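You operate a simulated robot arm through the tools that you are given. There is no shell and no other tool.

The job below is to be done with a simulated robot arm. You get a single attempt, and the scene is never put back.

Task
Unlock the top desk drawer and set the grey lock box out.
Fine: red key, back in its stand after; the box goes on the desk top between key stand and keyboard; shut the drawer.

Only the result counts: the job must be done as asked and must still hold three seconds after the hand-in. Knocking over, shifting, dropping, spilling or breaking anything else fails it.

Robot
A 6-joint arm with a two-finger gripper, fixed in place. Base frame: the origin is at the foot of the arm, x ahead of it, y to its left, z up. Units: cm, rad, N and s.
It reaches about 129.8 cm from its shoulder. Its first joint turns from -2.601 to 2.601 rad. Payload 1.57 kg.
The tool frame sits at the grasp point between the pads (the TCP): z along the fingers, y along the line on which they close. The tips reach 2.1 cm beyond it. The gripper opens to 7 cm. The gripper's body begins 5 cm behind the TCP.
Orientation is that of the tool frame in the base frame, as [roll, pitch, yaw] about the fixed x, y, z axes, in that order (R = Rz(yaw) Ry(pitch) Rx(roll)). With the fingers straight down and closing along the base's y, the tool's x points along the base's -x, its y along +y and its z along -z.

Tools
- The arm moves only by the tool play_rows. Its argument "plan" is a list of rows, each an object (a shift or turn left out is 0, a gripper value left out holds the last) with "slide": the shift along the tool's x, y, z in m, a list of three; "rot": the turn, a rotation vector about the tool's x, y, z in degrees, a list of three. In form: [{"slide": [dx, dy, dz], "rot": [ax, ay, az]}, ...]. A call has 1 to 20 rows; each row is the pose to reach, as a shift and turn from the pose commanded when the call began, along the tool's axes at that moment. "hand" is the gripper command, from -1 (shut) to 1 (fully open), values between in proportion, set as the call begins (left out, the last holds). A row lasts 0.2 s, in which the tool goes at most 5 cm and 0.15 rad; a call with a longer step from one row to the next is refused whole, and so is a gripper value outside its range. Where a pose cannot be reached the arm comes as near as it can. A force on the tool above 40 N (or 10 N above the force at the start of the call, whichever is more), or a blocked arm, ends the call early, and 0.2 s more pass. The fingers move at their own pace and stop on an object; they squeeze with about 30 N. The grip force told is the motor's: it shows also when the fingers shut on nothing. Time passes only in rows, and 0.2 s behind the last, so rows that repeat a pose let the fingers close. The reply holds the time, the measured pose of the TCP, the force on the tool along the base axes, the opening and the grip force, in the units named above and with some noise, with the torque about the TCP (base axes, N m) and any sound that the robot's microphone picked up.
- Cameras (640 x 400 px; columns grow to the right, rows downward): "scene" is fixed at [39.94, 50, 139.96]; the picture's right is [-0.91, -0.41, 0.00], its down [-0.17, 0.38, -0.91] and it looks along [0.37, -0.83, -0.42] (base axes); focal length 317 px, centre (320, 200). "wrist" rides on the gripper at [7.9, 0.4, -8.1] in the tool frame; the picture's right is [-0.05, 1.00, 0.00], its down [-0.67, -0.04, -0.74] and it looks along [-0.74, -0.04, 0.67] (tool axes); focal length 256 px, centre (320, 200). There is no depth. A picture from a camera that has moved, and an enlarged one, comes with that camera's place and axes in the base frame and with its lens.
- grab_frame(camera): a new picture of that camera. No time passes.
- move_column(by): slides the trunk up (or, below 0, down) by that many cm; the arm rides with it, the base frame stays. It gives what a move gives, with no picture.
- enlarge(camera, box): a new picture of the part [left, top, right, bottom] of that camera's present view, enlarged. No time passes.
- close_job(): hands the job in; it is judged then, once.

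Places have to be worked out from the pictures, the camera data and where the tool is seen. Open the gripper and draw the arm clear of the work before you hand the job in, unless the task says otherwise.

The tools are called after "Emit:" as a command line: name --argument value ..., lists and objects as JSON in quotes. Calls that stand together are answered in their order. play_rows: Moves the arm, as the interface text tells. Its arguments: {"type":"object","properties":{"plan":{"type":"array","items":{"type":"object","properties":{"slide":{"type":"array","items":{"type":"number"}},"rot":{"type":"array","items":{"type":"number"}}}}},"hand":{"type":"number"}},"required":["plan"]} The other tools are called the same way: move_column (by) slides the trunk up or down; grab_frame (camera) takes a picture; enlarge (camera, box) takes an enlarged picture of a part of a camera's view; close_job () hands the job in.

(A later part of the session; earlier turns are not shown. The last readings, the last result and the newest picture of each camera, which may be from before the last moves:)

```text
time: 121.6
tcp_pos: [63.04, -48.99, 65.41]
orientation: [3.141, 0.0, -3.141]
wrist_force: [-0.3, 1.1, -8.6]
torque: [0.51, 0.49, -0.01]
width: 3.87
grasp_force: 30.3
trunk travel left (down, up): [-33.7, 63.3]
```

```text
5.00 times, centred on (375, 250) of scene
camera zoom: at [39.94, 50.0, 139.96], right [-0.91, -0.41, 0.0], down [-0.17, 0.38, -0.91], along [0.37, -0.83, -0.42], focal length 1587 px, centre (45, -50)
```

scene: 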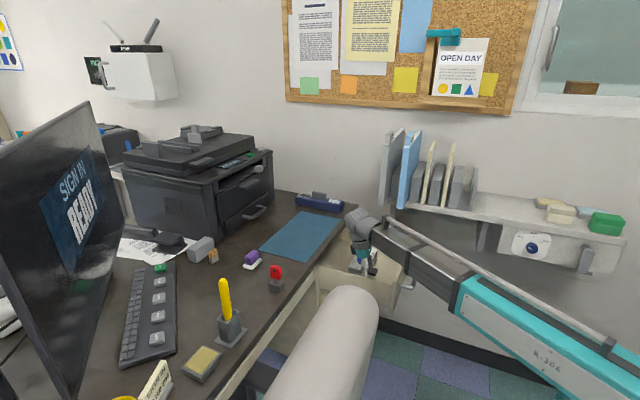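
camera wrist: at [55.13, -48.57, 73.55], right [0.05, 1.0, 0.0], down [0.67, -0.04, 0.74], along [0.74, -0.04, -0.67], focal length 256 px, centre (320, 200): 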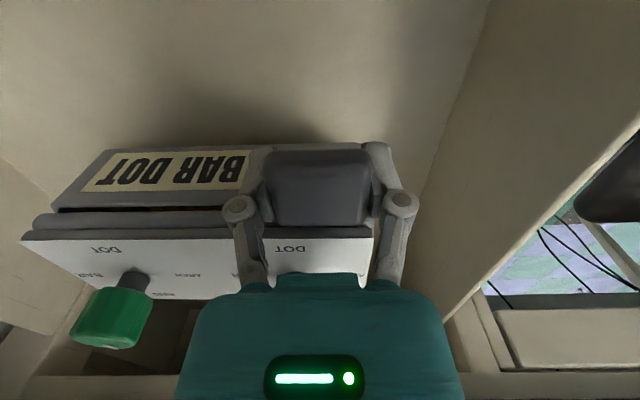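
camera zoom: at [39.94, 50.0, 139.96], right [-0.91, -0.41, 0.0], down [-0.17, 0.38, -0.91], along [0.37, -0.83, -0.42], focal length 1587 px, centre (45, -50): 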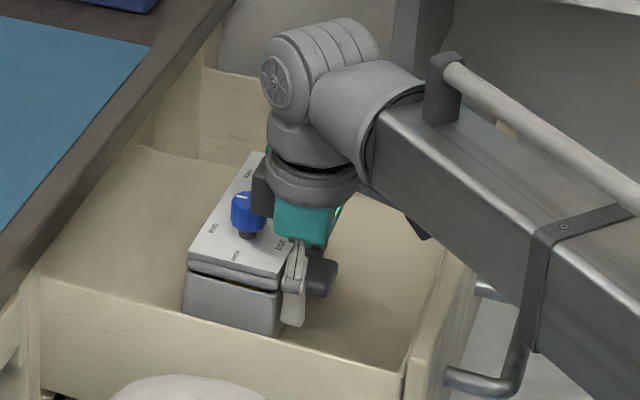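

The box is free and level, at about 0.9 kg. I'll shift it +3 cm in x and +5 cm in y inside the drawer, away from the shelf boards, before lifting higher.

Emit:
play_rows --plan '[{"slide": [-0.005, 0.008, 0]}, {"slide": [-0.01, 0.017, 0]}, {"slide": [-0.016, 0.026, 0]}, {"slide": [-0.022, 0.036, 0]}, {"slide": [-0.027, 0.045, 0]}, {"slide": [-0.03, 0.05, 0]}, {"slide": [-0.03, 0.05, 0]}]'

Emit:
grab_frame --camera "wrist"

Emit:
enlarge --camera "scene" --box '[320, 200, 420, 290]'

```text
time: 123.2
tcp_pos: [65.96, -43.92, 65.52]
orientation: [3.142, 0.0, 3.14]
wrist_force: [-0.3, 0.6, -9.1]
torque: [0.51, 0.48, 0.01]
width: 3.86
grasp_force: 30.1
trunk travel left (down, up): [-33.7, 63.3]
```

```text
taken
camera wrist: at [58.13, -43.47, 73.55], right [0.05, 1.0, 0.0], down [0.67, -0.04, 0.74], along [0.74, -0.04, -0.67], focal length 256 px, centre (320, 200)
```

wrist: 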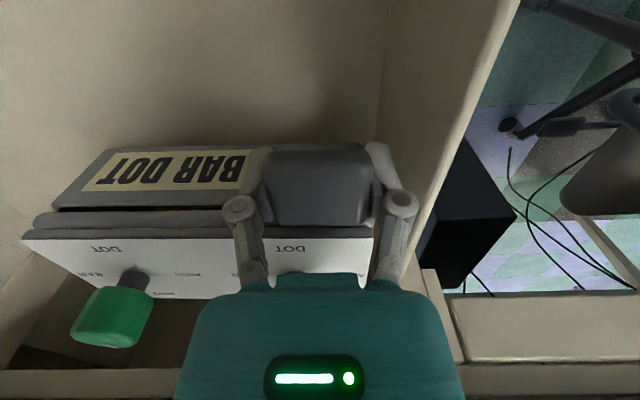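

```text
4.44 times, centred on (370, 245) of scene
camera zoom: at [39.94, 50.0, 139.96], right [-0.91, -0.41, 0.0], down [-0.17, 0.38, -0.91], along [0.37, -0.83, -0.42], focal length 1410 px, centre (98, 0)
```

zoom: 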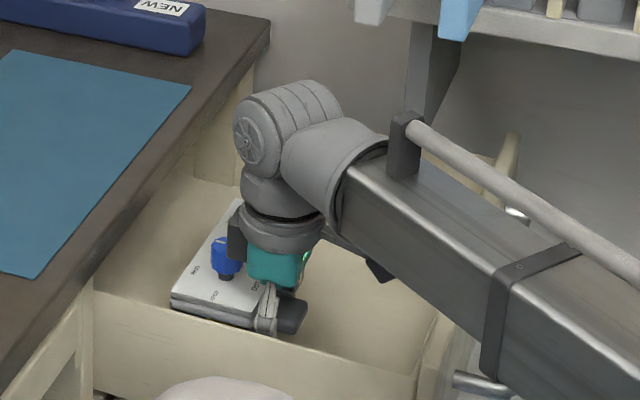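

Everything is stable and the load is unchanged. I'll lift 6 cm straight up and check.

Emit:
move_column --by 6

Emit:
enlarge --camera "scene" --box '[320, 190, 420, 290]'

Emit:
grab_frame --camera "wrist"

```text
time: 124.2
tcp_pos: [66.02, -44.05, 71.47]
orientation: [-3.141, -0.001, -3.139]
wrist_force: [-0.4, 0.3, -9.2]
torque: [0.55, 0.48, 0.01]
width: 3.86
grasp_force: 29.7
trunk travel left (down, up): [-39.7, 57.3]
```

```text
4.00 times, centred on (370, 240) of scene
camera zoom: at [39.94, 50.0, 139.96], right [-0.91, -0.41, 0.0], down [-0.17, 0.38, -0.91], along [0.37, -0.83, -0.42], focal length 1269 px, centre (120, 40)
```

zoom: 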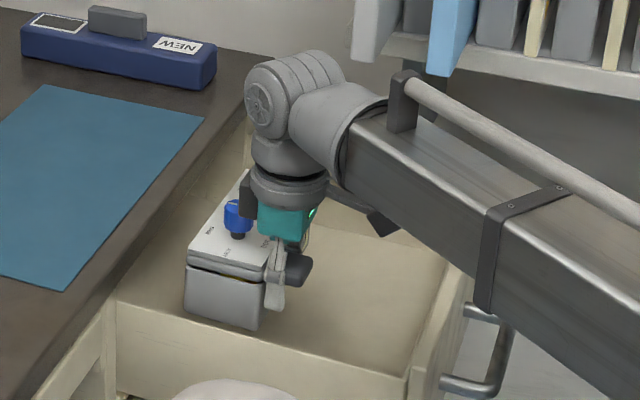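

```text
taken
camera wrist: at [58.13, -43.5, 79.55], right [0.05, 1.0, 0.0], down [0.67, -0.04, 0.74], along [0.74, -0.04, -0.67], focal length 256 px, centre (320, 200)
```

wrist: 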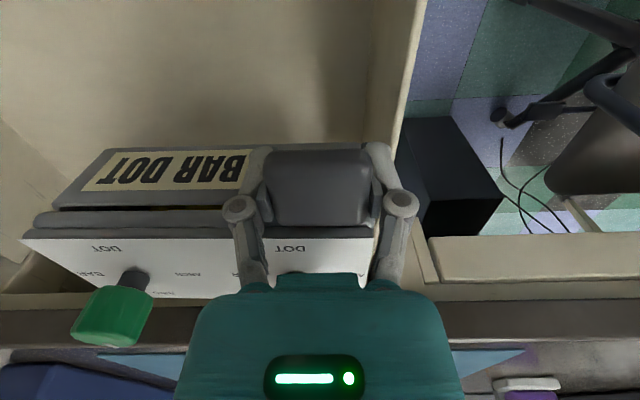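

The box is clear of the drawer walls and short of the desk edge. I'll lift another 12 cm so its bottom is at about z=79.6, above the desk top.

Emit:
move_column --by 12

Emit:
grab_frame --camera "scene"

Emit:
grab_frame --camera "wrist"

```text
time: 125.7
tcp_pos: [66.01, -43.97, 83.5]
orientation: [3.141, 0.001, -3.14]
wrist_force: [-0.4, -0.1, -9.7]
torque: [0.51, 0.47, 0.02]
width: 3.88
grasp_force: 29.8
trunk travel left (down, up): [-51.7, 45.3]
```

```text
taken
```

scene: 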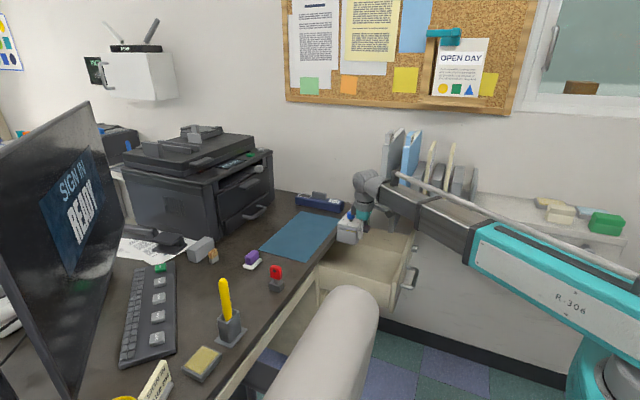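

```text
taken
camera wrist: at [58.14, -43.5, 91.54], right [0.05, 1.0, 0.0], down [0.67, -0.04, 0.74], along [0.74, -0.04, -0.67], focal length 256 px, centre (320, 200)
```

wrist: 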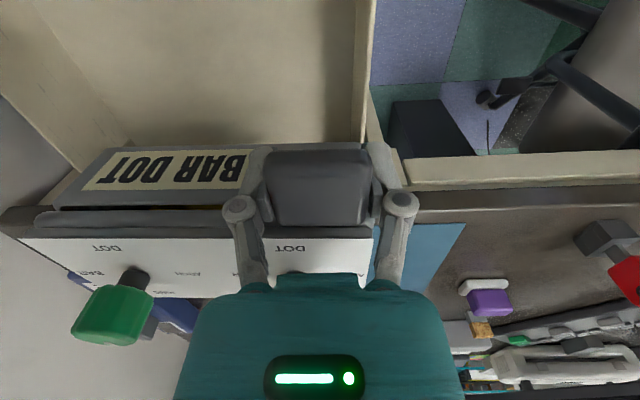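

The box hangs steady. The key's bow reaches z≈84, so I'll lift 10 cm more before carrying the box across the desk.

Emit:
move_column --by 10

Emit:
play_rows --plan '[{"slide": [-0.0024, 0.0044, 0]}, {"slide": [-0.0072, 0.0131, 0]}, {"slide": [-0.0145, 0.0262, 0]}, {"slide": [-0.0242, 0.0437, 0]}, {"slide": [-0.0362, 0.0655, 0]}, {"slide": [-0.0483, 0.0873, 0]}, {"slide": [-0.0604, 0.1092, 0]}, {"slide": [-0.0725, 0.131, 0]}, {"slide": [-0.0845, 0.1528, 0]}, {"slide": [-0.0966, 0.1747, 0]}, {"slide": [-0.1087, 0.1965, 0]}, {"slide": [-0.1183, 0.214, 0]}, {"slide": [-0.1256, 0.2271, 0]}, {"slide": [-0.1304, 0.2358, 0]}, {"slide": [-0.1304, 0.2358, 0]}]'

Emit:
grab_frame --camera "scene"

Emit:
grab_frame --camera "wrist"

```text
time: 127.0
tcp_pos: [66.07, -44.0, 93.44]
orientation: [-3.14, 0.0, -3.141]
wrist_force: [0.1, -0.3, -9.4]
torque: [0.54, 0.46, 0.01]
width: 3.86
grasp_force: 30.3
trunk travel left (down, up): [-61.7, 35.3]
```

```text
time: 130.2
tcp_pos: [79.12, -20.31, 93.49]
orientation: [-3.141, -0.001, 3.14]
wrist_force: [0.1, 0.5, -9.4]
torque: [0.53, 0.49, -0.04]
width: 3.89
grasp_force: 30.0
trunk travel left (down, up): [-61.7, 35.3]
```

```text
taken
```

scene: 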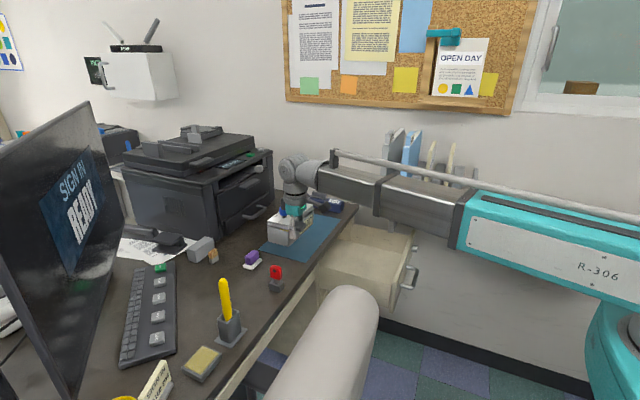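

```text
taken
camera wrist: at [71.21, -19.85, 101.55], right [0.05, 1.0, 0.0], down [0.67, -0.04, 0.74], along [0.74, -0.04, -0.67], focal length 256 px, centre (320, 200)
```

wrist: 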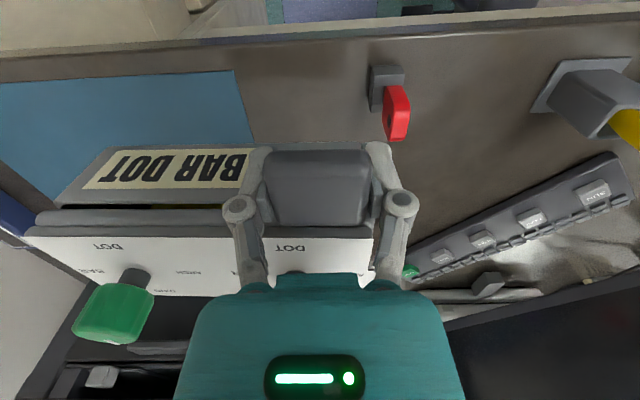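

The carry is going well. The free gap centre between stand and keyboard is about (94, -6.5), so I'll bring the TCP to (89.15, -0.8) to put the box centre there.

Emit:
play_rows --plan '[{"slide": [-0.003, 0.0059, 0]}, {"slide": [-0.009, 0.0176, 0]}, {"slide": [-0.0181, 0.0351, 0]}, {"slide": [-0.0291, 0.0566, 0]}, {"slide": [-0.0411, 0.08, 0]}, {"slide": [-0.0532, 0.1034, 0]}, {"slide": [-0.0652, 0.1268, 0]}, {"slide": [-0.0772, 0.1502, 0]}, {"slide": [-0.0873, 0.1697, 0]}, {"slide": [-0.0943, 0.1833, 0]}, {"slide": [-0.0983, 0.1911, 0]}, {"slide": [-0.1003, 0.195, 0]}, {"slide": [-0.1003, 0.195, 0]}]'

Emit:
grab_frame --camera "scene"

Emit:
grab_frame --camera "wrist"

```text
time: 133.0
tcp_pos: [89.16, -0.7, 93.46]
orientation: [3.141, 0.001, 3.141]
wrist_force: [-0.8, 0.5, -8.9]
torque: [0.53, 0.45, -0.01]
width: 3.89
grasp_force: 29.6
trunk travel left (down, up): [-61.7, 35.3]
```

```text
taken
```

scene: 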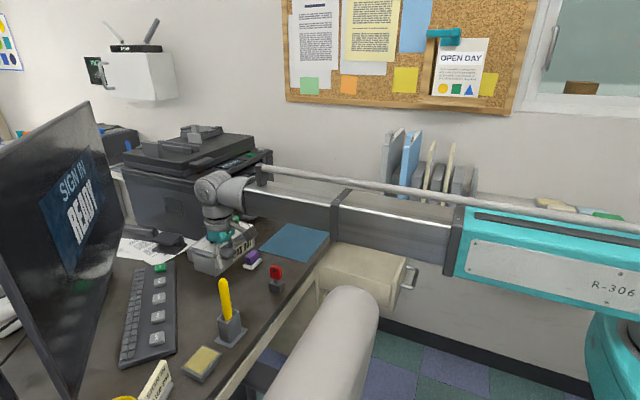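

```text
taken
camera wrist: at [81.21, -0.35, 101.53], right [0.05, 1.0, 0.0], down [0.67, -0.04, 0.74], along [0.74, -0.04, -0.67], focal length 256 px, centre (320, 200)
```

wrist: 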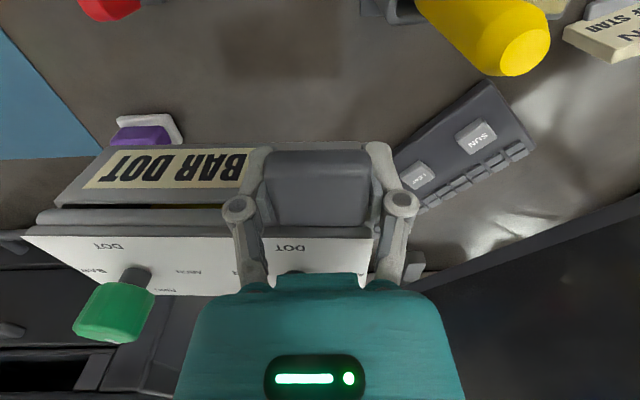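

The box is above the target spot, clear of the pen and the key. I'll lower 10 cm and check the gaps.

Emit:
move_column --by -10

Emit:
grab_frame --camera "wrist"

Emit:
enlarge --camera "scene" --box '[140, 170, 310, 310]'

```text
time: 134.4
tcp_pos: [89.08, -0.8, 83.49]
orientation: [3.141, 0.0, 3.141]
wrist_force: [0.0, -0.5, -9.0]
torque: [0.53, 0.42, -0.03]
width: 3.89
grasp_force: 30.0
trunk travel left (down, up): [-51.7, 45.3]
```

```text
taken
camera wrist: at [81.18, -0.35, 91.54], right [0.05, 1.0, 0.0], down [0.67, -0.04, 0.74], along [0.74, -0.04, -0.67], focal length 256 px, centre (320, 200)
```

wrist: 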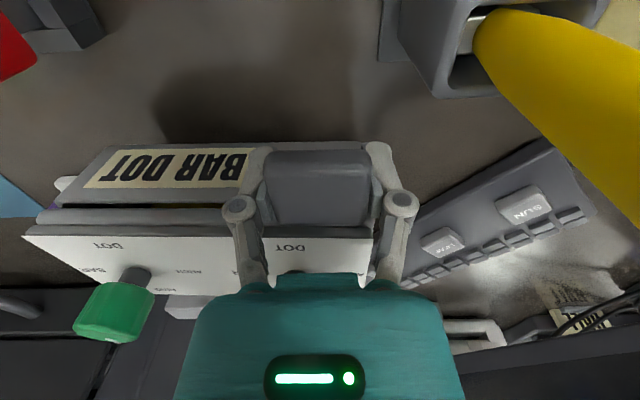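

```text
2.86 times, centred on (225, 240) of scene
camera zoom: at [39.94, 50.0, 139.96], right [-0.91, -0.41, 0.0], down [-0.17, 0.38, -0.91], along [0.37, -0.83, -0.42], focal length 907 px, centre (591, 86)
```

zoom: 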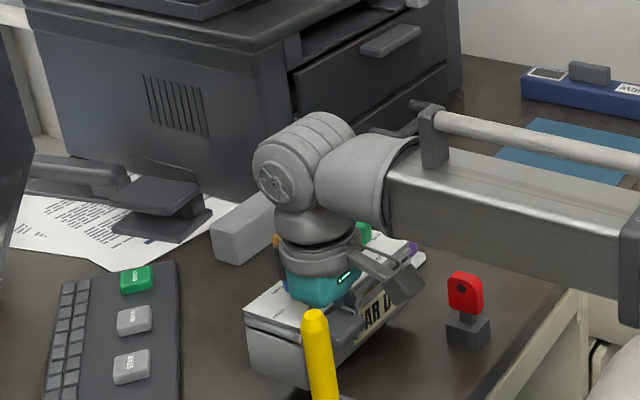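

The gaps look fine. I'll lower 3 cm more.

Emit:
move_column --by -3

Emit:
enlarge --camera "scene" --box '[180, 220, 300, 310]'

Emit:
grab_frame --camera "wrist"

```text
time: 135.1
tcp_pos: [88.99, -0.86, 80.49]
orientation: [-3.141, 0.001, 3.141]
wrist_force: [0.0, 0.7, -6.5]
torque: [0.26, 0.42, 0.01]
width: 3.87
grasp_force: 30.1
trunk travel left (down, up): [-48.7, 48.3]
```

```text
4.44 times, centred on (240, 265) of scene
camera zoom: at [39.94, 50.0, 139.96], right [-0.91, -0.41, 0.0], down [-0.17, 0.38, -0.91], along [0.37, -0.83, -0.42], focal length 1410 px, centre (676, -89)
```

zoom: 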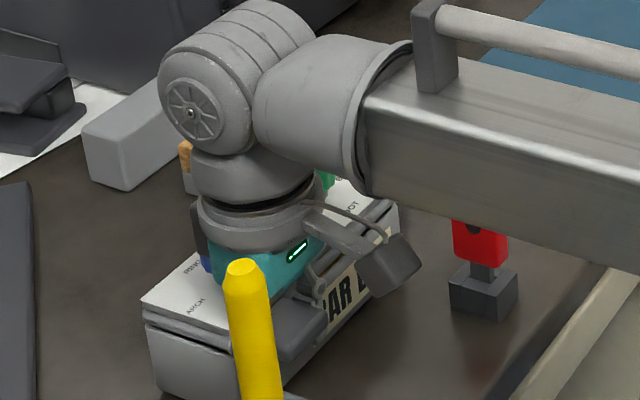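

```text
taken
camera wrist: at [81.16, -0.34, 88.55], right [0.05, 1.0, 0.0], down [0.67, -0.04, 0.74], along [0.74, -0.04, -0.67], focal length 256 px, centre (320, 200)
```

wrist: 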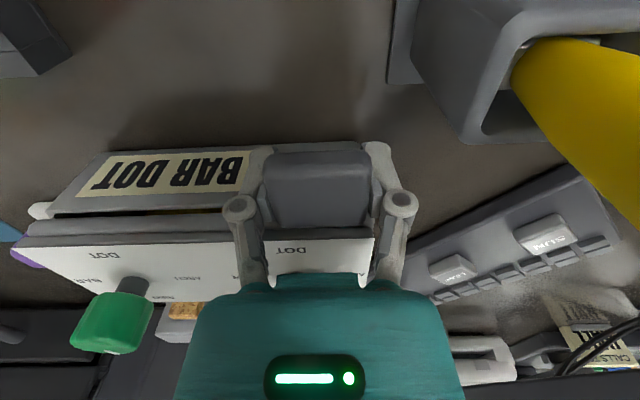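

The load dropped to 6.5 N and the x-torque halved, so part of the box is touching something. I'll zoom in to see whether it's the desk or another object.

Emit:
enlarge --camera "wrist" --box '[0, 130, 260, 330]'

Emit:
enlarge --camera "scene" --box '[200, 250, 290, 310]'

Emit:
enlarge --camera "wrist" --box '[0, 150, 110, 280]'

```text
2.00 times, centred on (130, 230) of wrist
camera zoom: at [81.16, -0.34, 88.55], right [0.05, 1.0, 0.0], down [0.67, -0.04, 0.74], along [0.74, -0.04, -0.67], focal length 512 px, centre (700, 140)
```

zoom: 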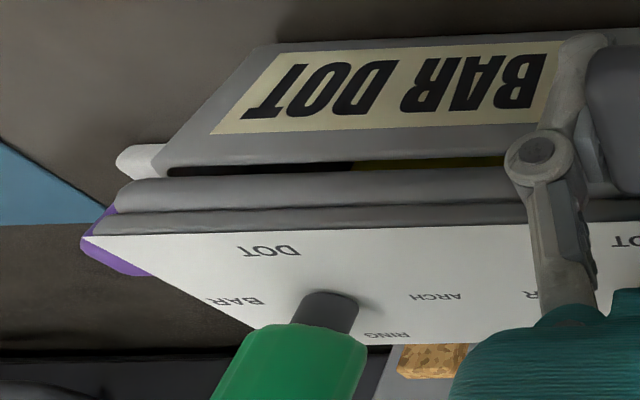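

```text
6.67 times, centred on (245, 280) of scene
camera zoom: at [39.94, 50.0, 139.96], right [-0.91, -0.41, 0.0], down [-0.17, 0.38, -0.91], along [0.37, -0.83, -0.42], focal length 2116 px, centre (820, -333)
```

zoom: 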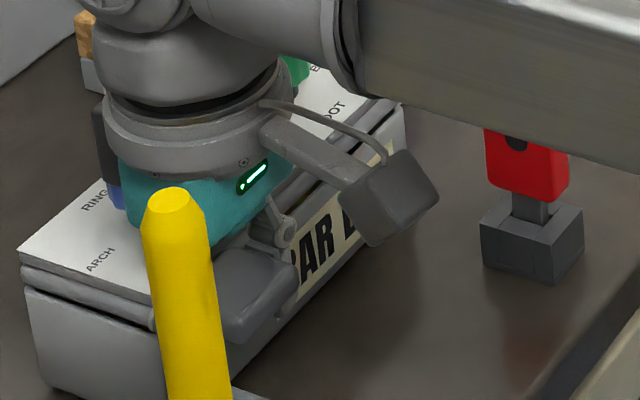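

```text
3.08 times, centred on (55, 215) of wrist
camera zoom: at [81.16, -0.34, 88.55], right [0.05, 1.0, 0.0], down [0.67, -0.04, 0.74], along [0.74, -0.04, -0.67], focal length 788 px, centre (1135, 154)
```

zoom: 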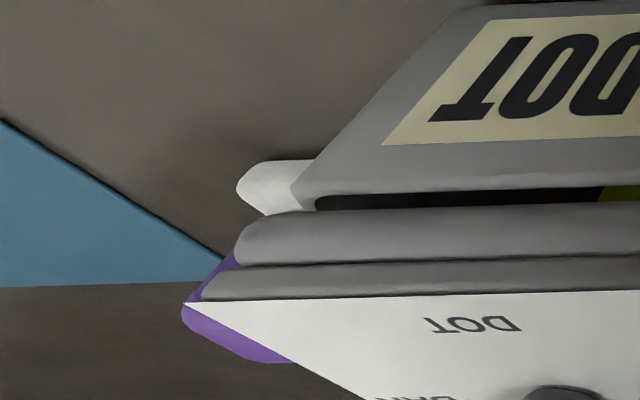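

The contact looks like the desk itself: the box's bottom edge computes to z≈76, and the eraser is 3 cm away behind it. I'll lower 0.3 cm more and watch the forces.

Emit:
move_column --by -0.3

Emit:
enlarge --camera "wrist" --box '[0, 130, 260, 330]'

Emit:
enlarge --camera "scene" --box '[200, 240, 300, 310]'

```text
time: 135.6
tcp_pos: [89.08, -0.81, 80.26]
orientation: [-3.141, 0.003, -3.139]
wrist_force: [5.9, 1.5, 9.1]
torque: [0.05, -0.72, 0.27]
width: 3.84
grasp_force: 30.2
trunk travel left (down, up): [-48.4, 48.6]
```

```text
2.00 times, centred on (130, 230) of wrist
camera zoom: at [81.14, -0.33, 88.34], right [0.05, 1.0, 0.0], down [0.66, -0.03, 0.75], along [0.75, -0.04, -0.67], focal length 512 px, centre (700, 140)
```

zoom: 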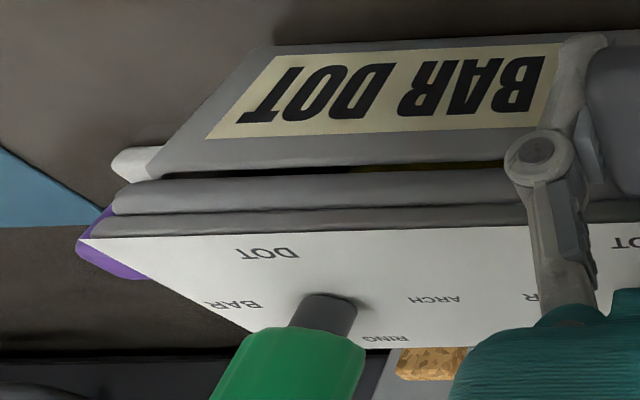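

```text
5.71 times, centred on (250, 275) of scene
camera zoom: at [39.94, 50.0, 139.96], right [-0.91, -0.41, 0.0], down [-0.17, 0.38, -0.91], along [0.37, -0.83, -0.42], focal length 1813 px, centre (720, -229)
```

zoom: 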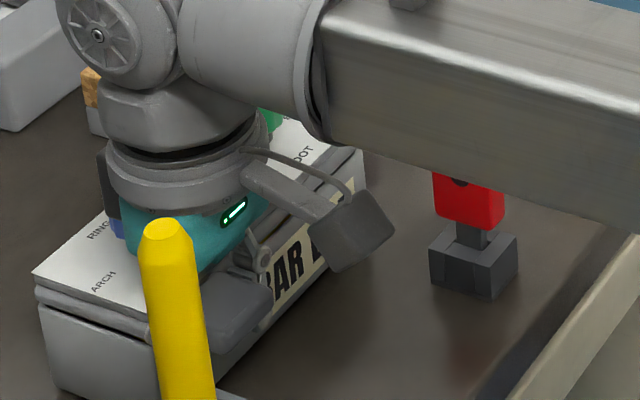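

The box is now seated on the desk (pushing back 9 N). I'll ease up by 0.13 cm to neutralise the force, then open the gripper partway.

Emit:
move_column --by 0.13

Emit:
play_rows --plan '[{"slide": [0, 0, 0]}, {"slide": [0, 0, 0]}, {"slide": [0, 0, 0]}, {"slide": [0, 0, 0]}]' --hand 0.55

Emit:
grab_frame --camera "wrist"

Emit:
enlarge --camera "scene" --box '[200, 240, 300, 310]'

```text
time: 136.2
tcp_pos: [89.06, -0.72, 80.36]
orientation: [3.141, 0.0, 3.141]
wrist_force: [1.7, 0.8, -1.4]
torque: [-0.03, 0.13, 0.26]
width: 3.83
grasp_force: 29.6
trunk travel left (down, up): [-48.5, 48.5]
```

```text
time: 137.2
tcp_pos: [88.92, -0.81, 80.35]
orientation: [-3.141, -0.001, 3.141]
wrist_force: [0.0, 0.1, 0.0]
torque: [-0.03, 0.0, 0.02]
width: 5.42
grasp_force: 0.1
trunk travel left (down, up): [-48.5, 48.5]
```

```text
taken
camera wrist: at [81.12, -0.34, 88.43], right [0.05, 1.0, 0.0], down [0.67, -0.03, 0.75], along [0.74, -0.04, -0.67], focal length 256 px, centre (320, 200)
```

wrist: 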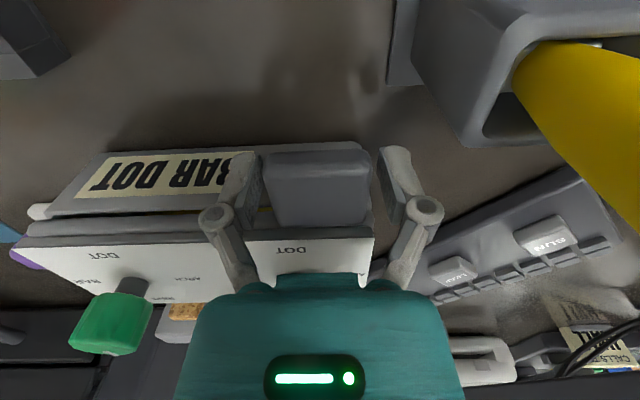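

```text
5.71 times, centred on (250, 275) of scene
camera zoom: at [39.94, 50.0, 139.96], right [-0.91, -0.41, 0.0], down [-0.17, 0.38, -0.91], along [0.37, -0.83, -0.42], focal length 1813 px, centre (720, -229)
```

zoom: 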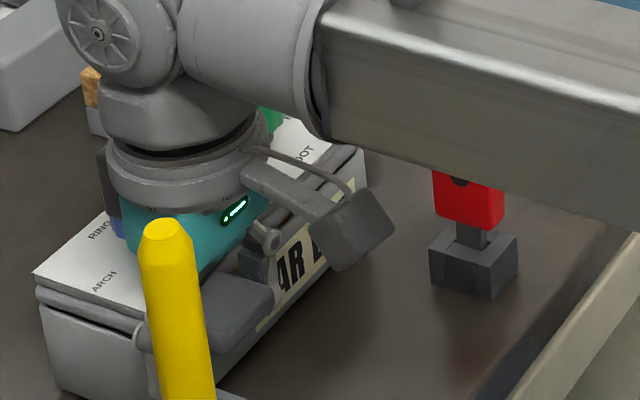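

Released with zero force. I'll raise straight up 14 cm and check the result.

Emit:
move_column --by 14

Emit:
grab_frame --camera "scene"

Emit:
grab_frame --camera "wrist"

Emit:
enlarge --camera "scene" --box '[180, 230, 310, 320]'

```text
time: 138.8
tcp_pos: [88.95, -0.74, 94.33]
orientation: [-3.141, 0.0, 3.141]
wrist_force: [0.4, -0.9, 0.3]
torque: [-0.05, -0.01, 0.01]
width: 5.42
grasp_force: 0.2
trunk travel left (down, up): [-62.5, 34.5]
```

```text
taken
```

scene: 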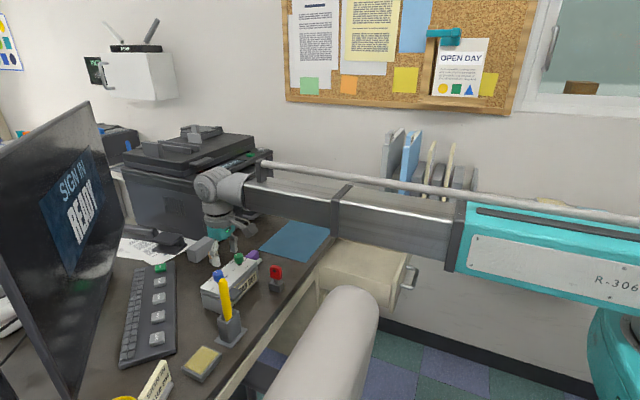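

```text
taken
camera wrist: at [81.13, -0.35, 102.42], right [0.05, 1.0, 0.0], down [0.67, -0.03, 0.75], along [0.74, -0.04, -0.67], focal length 256 px, centre (320, 200)
```

wrist: 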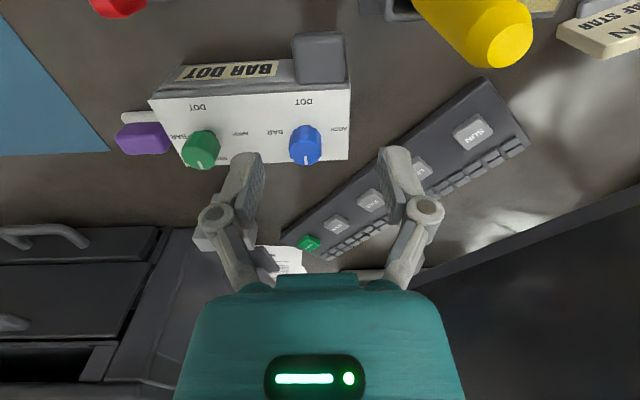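

```text
4.44 times, centred on (245, 275) of scene
camera zoom: at [39.94, 50.0, 139.96], right [-0.91, -0.41, 0.0], down [-0.17, 0.38, -0.91], along [0.37, -0.83, -0.42], focal length 1410 px, centre (653, -133)
```

zoom: 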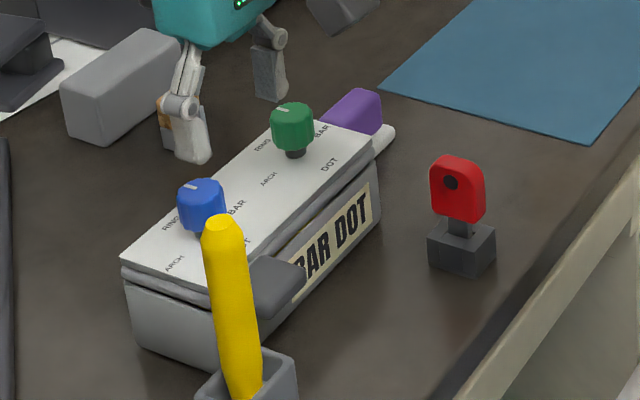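

The box stands on the desk between the key stand and the keyboard. I'll compare the eraser's position with the initial picture using the same zoom windows.

Emit:
enlarge --camera "scene" --box '[240, 250, 320, 300]'

Emit:
enlarge --camera "wrist" --box '[100, 30, 360, 190]'

```text
8.00 times, centred on (280, 275) of scene
camera zoom: at [39.94, 50.0, 139.96], right [-0.91, -0.41, 0.0], down [-0.17, 0.38, -0.91], along [0.37, -0.83, -0.42], focal length 2539 px, centre (640, -400)
```

zoom: 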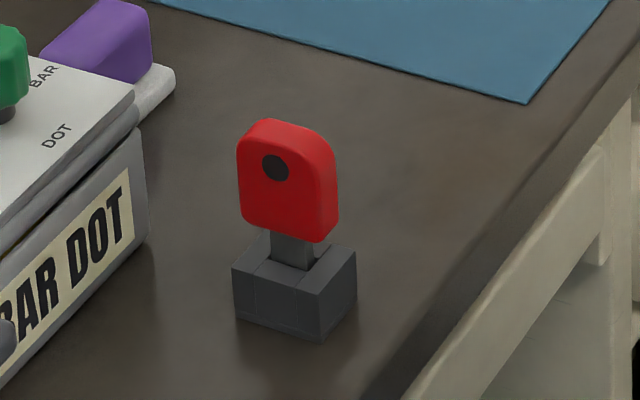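

```text
2.46 times, centred on (230, 110) of wrist
camera zoom: at [81.13, -0.35, 102.42], right [0.05, 1.0, 0.0], down [0.67, -0.03, 0.75], along [0.74, -0.04, -0.67], focal length 630 px, centre (542, 422)
```

zoom: 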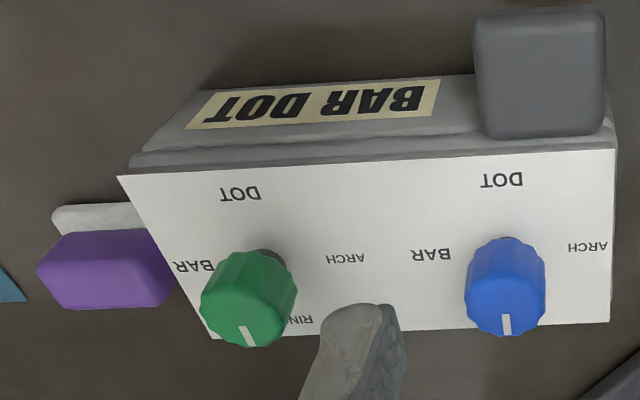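

The eraser, key and stand are exactly where they were. Now I'll shut the drawer: bring the arm back to (45.5, -28.3) and lower it, retracing my earlier route.

Emit:
play_rows --plan '[{"slide": [0.02, -0.0127, 0]}, {"slide": [0.06, -0.038, 0]}, {"slide": [0.1, -0.0634, 0]}, {"slide": [0.14, -0.0888, 0]}, {"slide": [0.18, -0.1142, 0]}, {"slide": [0.22, -0.1396, 0]}, {"slide": [0.26, -0.165, 0]}, {"slide": [0.3, -0.1903, 0]}, {"slide": [0.34, -0.2157, 0]}, {"slide": [0.38, -0.2411, 0]}, {"slide": [0.415, -0.2633, 0]}, {"slide": [0.4345, -0.2757, 0]}, {"slide": [0.4345, -0.2757, 0]}]' --hand 1

Emit:
move_column --by -28

Emit:
move_column --by -23.2

Emit:
grab_frame --camera "scene"

```text
time: 141.6
tcp_pos: [45.37, -28.33, 94.31]
orientation: [-3.141, 0.001, -3.14]
wrist_force: [-0.9, -0.3, 0.1]
torque: [-0.03, 0.0, -0.06]
width: 7.04
grasp_force: 0.0
trunk travel left (down, up): [-62.5, 34.5]
```

```text
time: 144.4
tcp_pos: [45.38, -28.29, 66.34]
orientation: [-3.141, -0.001, -3.141]
wrist_force: [-0.5, -0.8, -0.6]
torque: [0.0, -0.01, 0.01]
width: 7.0
grasp_force: 0.1
trunk travel left (down, up): [-34.5, 62.5]
```

```text
time: 146.9
tcp_pos: [45.38, -28.4, 43.11]
orientation: [3.142, 0.0, -3.142]
wrist_force: [0.2, -0.1, 0.2]
torque: [-0.01, 0.0, 0.02]
width: 6.96
grasp_force: 0.1
trunk travel left (down, up): [-11.3, 85.7]
```

```text
taken
```

scene: 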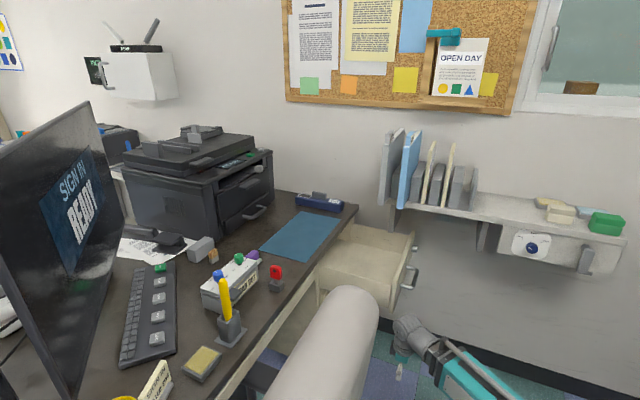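

I'm at handle height. I'll swing back along the same arc to the front of the drawer.

Emit:
play_rows --plan '[{"slide": [0.024, -0.0405, 0]}, {"slide": [0.054, -0.0765, 0]}, {"slide": [0.087, -0.1095, 0]}, {"slide": [0.123, -0.1405, 0]}, {"slide": [0.161, -0.1675, 0]}, {"slide": [0.201, -0.1915, 0]}, {"slide": [0.224, -0.231, 0]}, {"slide": [0.224, -0.231, 0]}]'

Emit:
play_rows --plan '[{"slide": [-0.0266, 0, -0.0019], "rot": [0, -8.18, 0]}, {"slide": [-0.0525, 0, -0.0076], "rot": [0, -16.36, 0]}, {"slide": [-0.0775, 0, -0.0169], "rot": [0, -24.55, 0]}, {"slide": [-0.1008, 0, -0.0296], "rot": [0, -32.73, 0]}, {"slide": [-0.1221, 0, -0.0456], "rot": [0, -40.91, 0]}, {"slide": [-0.1409, 0, -0.0644], "rot": [0, -49.09, 0]}, {"slide": [-0.1569, 0, -0.0857], "rot": [0, -57.27, 0]}, {"slide": [-0.1696, 0, -0.109], "rot": [0, -65.45, 0]}, {"slide": [-0.179, 0, -0.134], "rot": [0, -73.64, 0]}, {"slide": [-0.1846, 0, -0.1599], "rot": [0, -81.82, 0]}, {"slide": [-0.1865, 0, -0.1865], "rot": [0, -90, 0]}, {"slide": [-0.1865, 0, -0.1865], "rot": [0, -90, 0]}]'

Emit:
play_rows --plan '[{"rot": [0, 0, 8.18]}, {"rot": [0, 0, 16.36]}, {"rot": [0, 0, 24.55]}, {"rot": [0, 0, 32.73]}, {"rot": [0, 0, 40.91]}, {"rot": [0, 0, 49.09]}, {"rot": [0, 0, 57.27]}, {"rot": [0, 0, 65.45]}, {"rot": [0, 0, 73.64]}, {"rot": [0, 0, 81.82]}, {"rot": [0, 0, 90]}, {"rot": [0, 0, 90]}]'

Emit:
grab_frame --camera "wrist"

Emit:
enlarge --camera "scene" --box '[310, 200, 470, 300]'

```text
time: 148.7
tcp_pos: [23.18, -51.31, 43.16]
orientation: [3.141, 0.0, -3.141]
wrist_force: [0.6, -0.6, 0.4]
torque: [0.02, 0.01, 0.02]
width: 7.02
grasp_force: 0.1
trunk travel left (down, up): [-11.3, 85.7]
```

```text
time: 151.3
tcp_pos: [41.62, -51.35, 61.82]
orientation: [-0.241, 1.57, -0.241]
wrist_force: [0.3, -0.3, -0.4]
torque: [0.01, 0.02, 0.01]
width: 7.04
grasp_force: 0.2
trunk travel left (down, up): [-11.3, 85.7]
```

```text
time: 153.9
tcp_pos: [41.68, -51.45, 61.76]
orientation: [1.569, -0.004, 1.57]
wrist_force: [-0.1, 0.1, -0.2]
torque: [-0.02, 0.02, 0.02]
width: 6.99
grasp_force: 0.0
trunk travel left (down, up): [-11.3, 85.7]
```

```text
taken
camera wrist: at [33.58, -43.52, 62.2], right [0.0, -0.06, 1.0], down [-0.74, -0.67, -0.04], along [0.67, -0.74, -0.04], focal length 256 px, centre (320, 200)
```

wrist: 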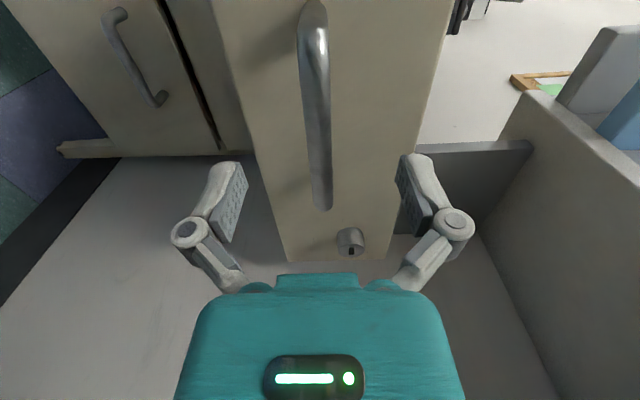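

```text
4.00 times, centred on (390, 250) of scene
camera zoom: at [39.94, 50.0, 139.96], right [-0.91, -0.41, 0.0], down [-0.17, 0.38, -0.91], along [0.37, -0.83, -0.42], focal length 1269 px, centre (40, 0)
```

zoom: 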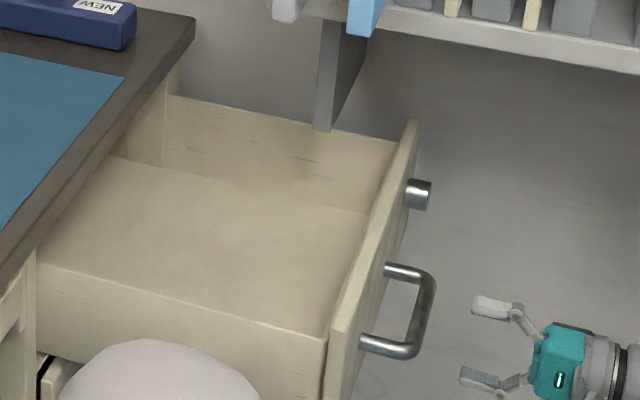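

I'm at the same pre-grip pose as before and the handle is between the fingers' columns. I'll advance and grip the handle.

Emit:
play_rows --plan '[{"slide": [0, 0, 0.02]}, {"slide": [0, 0, 0.04]}, {"slide": [0, 0, 0.0495]}, {"slide": [0, 0, 0.0495]}]' --hand 1

Emit:
play_rows --plan '[{"slide": [0, 0, 0]}, {"slide": [0, 0, 0]}, {"slide": [0, 0, 0]}, {"slide": [0, 0, 0]}, {"slide": [0, 0, 0]}, {"slide": [0, 0, 0]}]' --hand -1

Emit:
grab_frame --camera "wrist"

```text
time: 154.9
tcp_pos: [46.74, -51.43, 61.77]
orientation: [1.569, 0.0, 1.571]
wrist_force: [-0.2, 0.4, -0.3]
torque: [-0.01, 0.01, 0.0]
width: 7.0
grasp_force: 0.1
trunk travel left (down, up): [-11.3, 85.7]
```

```text
time: 156.3
tcp_pos: [46.61, -51.42, 61.7]
orientation: [1.574, -0.001, 1.571]
wrist_force: [-1.4, 5.5, -18.1]
torque: [-0.04, 0.09, -0.35]
width: 1.54
grasp_force: 32.0
trunk travel left (down, up): [-11.3, 85.7]
```

```text
taken
camera wrist: at [38.56, -43.51, 62.09], right [0.0, -0.05, 1.0], down [-0.74, -0.67, -0.03], along [0.67, -0.74, -0.04], focal length 256 px, centre (320, 200)
```

wrist: 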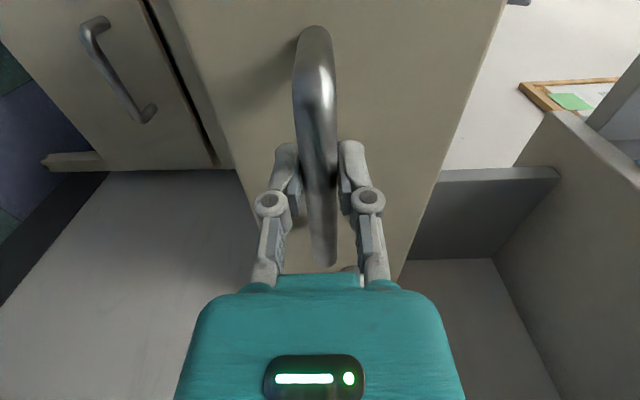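

The handle is gripped. I'll relieve the small vertical load and push the drawer in.

Emit:
move_column --by -0.12

Emit:
play_rows --plan '[{"slide": [0, 0, 0.01]}, {"slide": [0, 0, 0.03]}, {"slide": [0, 0, 0.05]}, {"slide": [0, 0, 0.07]}, {"slide": [0, 0, 0.09]}, {"slide": [0, 0, 0.11]}, {"slide": [0, 0, 0.13]}, {"slide": [0, 0, 0.15]}, {"slide": [0, 0, 0.17]}, {"slide": [0, 0, 0.19]}, {"slide": [0, 0, 0.21]}, {"slide": [0, 0, 0.23]}, {"slide": [0, 0, 0.245]}, {"slide": [0, 0, 0.245]}]'

Emit:
enlarge --camera "scene" --box '[310, 200, 470, 300]'

```text
time: 156.8
tcp_pos: [46.54, -51.5, 61.7]
orientation: [1.569, 0.0, 1.573]
wrist_force: [1.3, 3.9, -7.0]
torque: [0.01, 0.0, 0.19]
width: 1.53
grasp_force: 32.3
trunk travel left (down, up): [-11.2, 85.8]
```

```text
time: 159.8
tcp_pos: [71.07, -51.41, 61.68]
orientation: [1.571, 0.0, 1.572]
wrist_force: [2.1, -15.7, 7.9]
torque: [-0.04, -0.01, -0.04]
width: 1.52
grasp_force: 32.0
trunk travel left (down, up): [-11.2, 85.8]
```

```text
4.00 times, centred on (390, 250) of scene
camera zoom: at [39.94, 50.0, 139.96], right [-0.91, -0.41, 0.0], down [-0.17, 0.38, -0.91], along [0.37, -0.83, -0.42], focal length 1269 px, centre (40, 0)
```

zoom: 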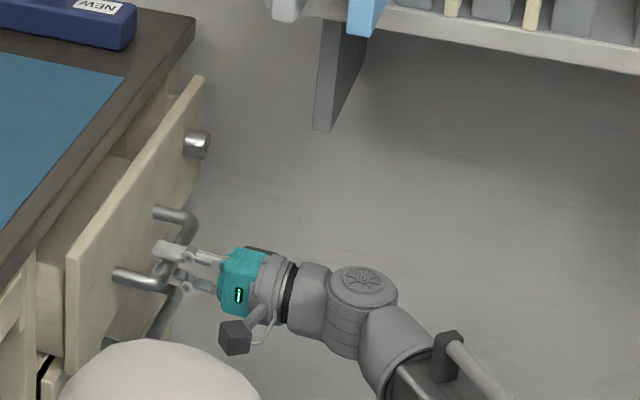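

There are about 2.5 cm to go. I'll push the rest slowly until it stops.

Emit:
play_rows --plan '[{"slide": [0, 0, 0.004]}, {"slide": [0, 0, 0.008]}, {"slide": [0, 0, 0.012]}, {"slide": [0, 0, 0.016]}, {"slide": [0, 0, 0.02]}, {"slide": [0, 0, 0.023]}, {"slide": [0, 0, 0.026]}, {"slide": [0, 0, 0.028]}, {"slide": [0, 0, 0.028]}]'

Emit:
enlarge --camera "scene" --box '[325, 230, 405, 280]'

Emit:
enlarge --camera "scene" --box '[335, 220, 367, 240]'

```text
time: 161.8
tcp_pos: [73.82, -51.43, 61.65]
orientation: [1.569, -0.001, 1.573]
wrist_force: [-27.7, 2.4, -10.0]
torque: [0.06, 0.05, -0.02]
width: 1.5
grasp_force: 31.6
trunk travel left (down, up): [-11.2, 85.8]
```

```text
8.00 times, centred on (365, 255) of scene
camera zoom: at [39.94, 50.0, 139.96], right [-0.91, -0.41, 0.0], down [-0.17, 0.38, -0.91], along [0.37, -0.83, -0.42], focal length 2539 px, centre (-40, -240)
```

zoom: 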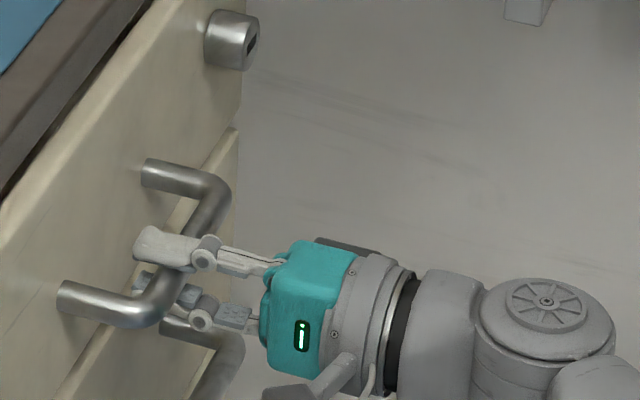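

```text
16.00 times, centred on (351, 230) of scene
camera zoom: at [39.94, 50.0, 139.96], right [-0.91, -0.41, 0.0], down [-0.17, 0.38, -0.91], along [0.37, -0.83, -0.42], focal length 5078 px, centre (-176, -280)
```

zoom: 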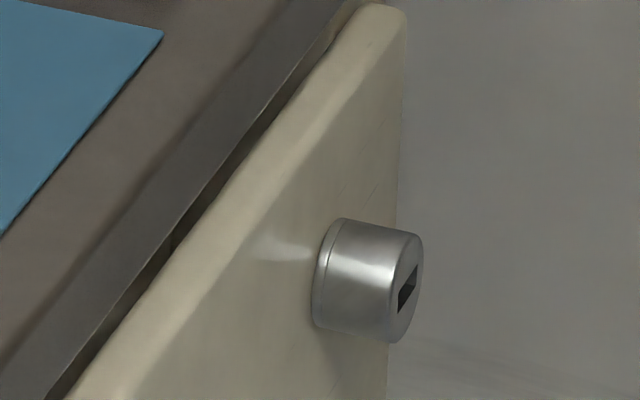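

The drawer is fully shut: the lock sits at exactly its original pixels. I'll relax the push, open, and back away from the handle.

Emit:
play_rows --plan '[{"slide": [0, 0, -0.002]}, {"slide": [0, 0, -0.002]}]'

Emit:
play_rows --plan '[{"slide": [0, 0, 0]}, {"slide": [0, 0, 0]}, {"slide": [0, 0, 0]}, {"slide": [0, 0, 0]}, {"slide": [0, 0, 0]}, {"slide": [0, 0, -0.01]}, {"slide": [0, 0, -0.03]}, {"slide": [0, 0, -0.06]}, {"slide": [0, 0, -0.09]}, {"slide": [0, 0, -0.09]}]' --hand 1

Emit:
enlarge --camera "scene" --box '[325, 220, 405, 280]'

Emit:
enlarge --camera "scene" --box '[335, 220, 367, 240]'

```text
time: 162.4
tcp_pos: [73.75, -51.39, 61.63]
orientation: [1.569, -0.001, 1.574]
wrist_force: [-2.3, 4.2, -2.8]
torque: [-0.06, 0.03, -0.53]
width: 1.51
grasp_force: 31.7
trunk travel left (down, up): [-11.2, 85.8]
```

```text
time: 164.6
tcp_pos: [64.66, -51.46, 61.8]
orientation: [1.567, 0.0, 1.573]
wrist_force: [0.0, 0.0, -0.3]
torque: [0.03, -0.01, 0.0]
width: 7.02
grasp_force: 0.1
trunk travel left (down, up): [-11.2, 85.8]
```

```text
6.67 times, centred on (365, 250) of scene
camera zoom: at [39.94, 50.0, 139.96], right [-0.91, -0.41, 0.0], down [-0.17, 0.38, -0.91], along [0.37, -0.83, -0.42], focal length 2116 px, centre (20, -133)
```

zoom: 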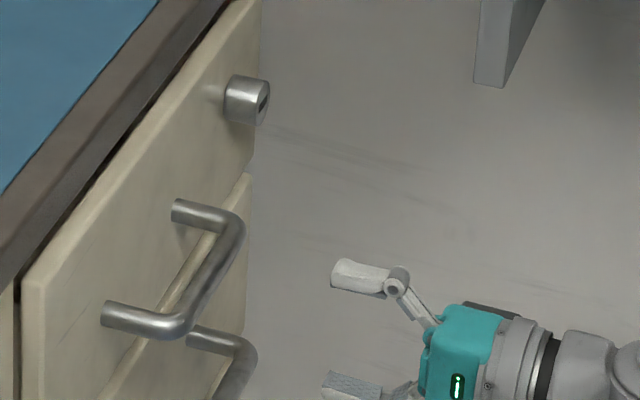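

```text
16.00 times, centred on (351, 230) of scene
camera zoom: at [39.94, 50.0, 139.96], right [-0.91, -0.41, 0.0], down [-0.17, 0.38, -0.91], along [0.37, -0.83, -0.42], focal length 5078 px, centre (-176, -280)
```

zoom: 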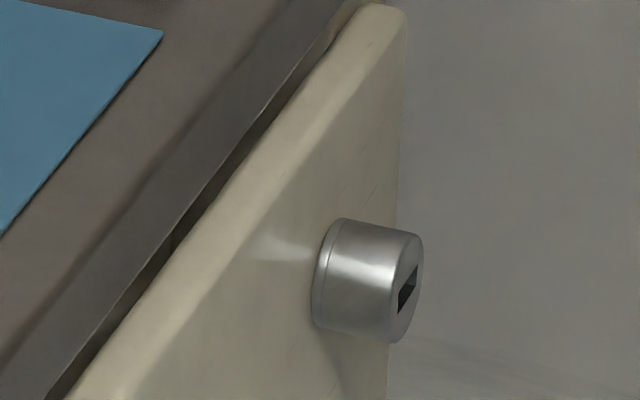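

The drawer stays shut. I'll draw the arm clear: move out in +y, roll back, pitch down and raise to a parked height.

Emit:
play_rows --plan '[{"slide": [0, 0, -0.02]}, {"slide": [0.03, 0, -0.03]}, {"slide": [0.07, 0, -0.03]}, {"slide": [0.11, 0, -0.03], "rot": [0, 0, -8]}, {"slide": [0.135, 0, -0.03], "rot": [0, 0, -16]}, {"slide": [0.135, 0, -0.03], "rot": [0, 0, -24]}, {"slide": [0.135, 0, -0.03], "rot": [0, 0, -32]}, {"slide": [0.135, 0, -0.03], "rot": [0, 0, -40]}, {"slide": [0.135, 0, -0.03], "rot": [0, 0, -48]}, {"slide": [0.135, 0, -0.03], "rot": [0, 0, -56]}, {"slide": [0.135, 0, -0.03], "rot": [0, 0, -64]}, {"slide": [0.135, 0, -0.03], "rot": [0, 0, -72]}, {"slide": [0.135, 0, -0.03], "rot": [0, 0, -80]}, {"slide": [0.135, 0, -0.03], "rot": [0, 0, -88]}, {"slide": [0.135, 0, -0.03], "rot": [0, 0, -90]}, {"slide": [0.135, 0, -0.03], "rot": [0, 0, -90]}]'

Emit:
play_rows --plan '[{"slide": [0.0266, 0, -0.0019], "rot": [0, 8.18, 0]}, {"slide": [0.0525, 0, -0.0076], "rot": [0, 16.36, 0]}, {"slide": [0.0775, 0, -0.0169], "rot": [0, 24.55, 0]}, {"slide": [0.1008, 0, -0.0296], "rot": [0, 32.73, 0]}, {"slide": [0.1221, 0, -0.0456], "rot": [0, 40.91, 0]}, {"slide": [0.1409, 0, -0.0644], "rot": [0, 49.09, 0]}, {"slide": [0.1569, 0, -0.0857], "rot": [0, 57.27, 0]}, {"slide": [0.1696, 0, -0.109], "rot": [0, 65.45, 0]}, {"slide": [0.179, 0, -0.134], "rot": [0, 73.64, 0]}, {"slide": [0.1846, 0, -0.1599], "rot": [0, 81.82, 0]}, {"slide": [0.1865, 0, -0.1865], "rot": [0, 90, 0]}, {"slide": [0.1865, 0, -0.1865], "rot": [0, 90, 0]}]'

Emit:
move_column --by 30

Emit:
move_column --by 30

Emit:
grab_frame --camera "scene"

Emit:
grab_frame --camera "wrist"

```text
time: 168.0
tcp_pos: [61.63, -37.78, 61.65]
orientation: [-1.156, 1.568, -1.156]
wrist_force: [0.1, 0.4, -0.3]
torque: [-0.04, 0.04, 0.02]
width: 7.01
grasp_force: 0.1
trunk travel left (down, up): [-11.2, 85.8]
```

```text
time: 170.6
tcp_pos: [43.15, -37.71, 43.03]
orientation: [-3.141, -0.002, 3.14]
wrist_force: [0.1, -0.4, -0.1]
torque: [0.0, 0.01, 0.0]
width: 7.01
grasp_force: 0.0
trunk travel left (down, up): [-11.2, 85.8]
```

```text
time: 173.6
tcp_pos: [43.16, -37.74, 73.01]
orientation: [3.141, 0.002, -3.141]
wrist_force: [0.0, 0.1, -0.2]
torque: [-0.01, -0.01, -0.01]
width: 7.0
grasp_force: 0.1
trunk travel left (down, up): [-41.2, 55.8]
```

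```text
time: 176.6
tcp_pos: [43.17, -37.74, 103.13]
orientation: [-3.141, -0.001, -3.14]
wrist_force: [0.8, -0.6, -0.7]
torque: [-0.04, -0.01, -0.01]
width: 7.01
grasp_force: 0.1
trunk travel left (down, up): [-71.2, 25.8]
```

```text
taken
```

scene: 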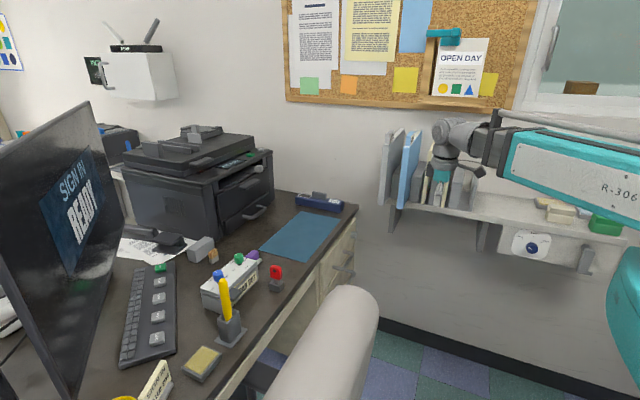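

```text
taken
camera wrist: at [35.26, -37.34, 111.12], right [0.05, 1.0, 0.0], down [0.67, -0.04, 0.75], along [0.74, -0.04, -0.67], focal length 256 px, centre (320, 200)
```

wrist: 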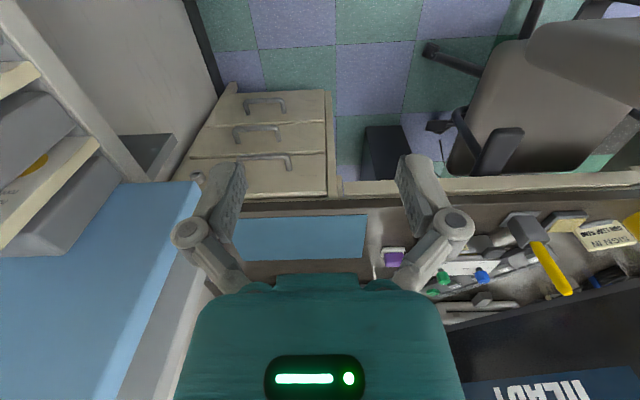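

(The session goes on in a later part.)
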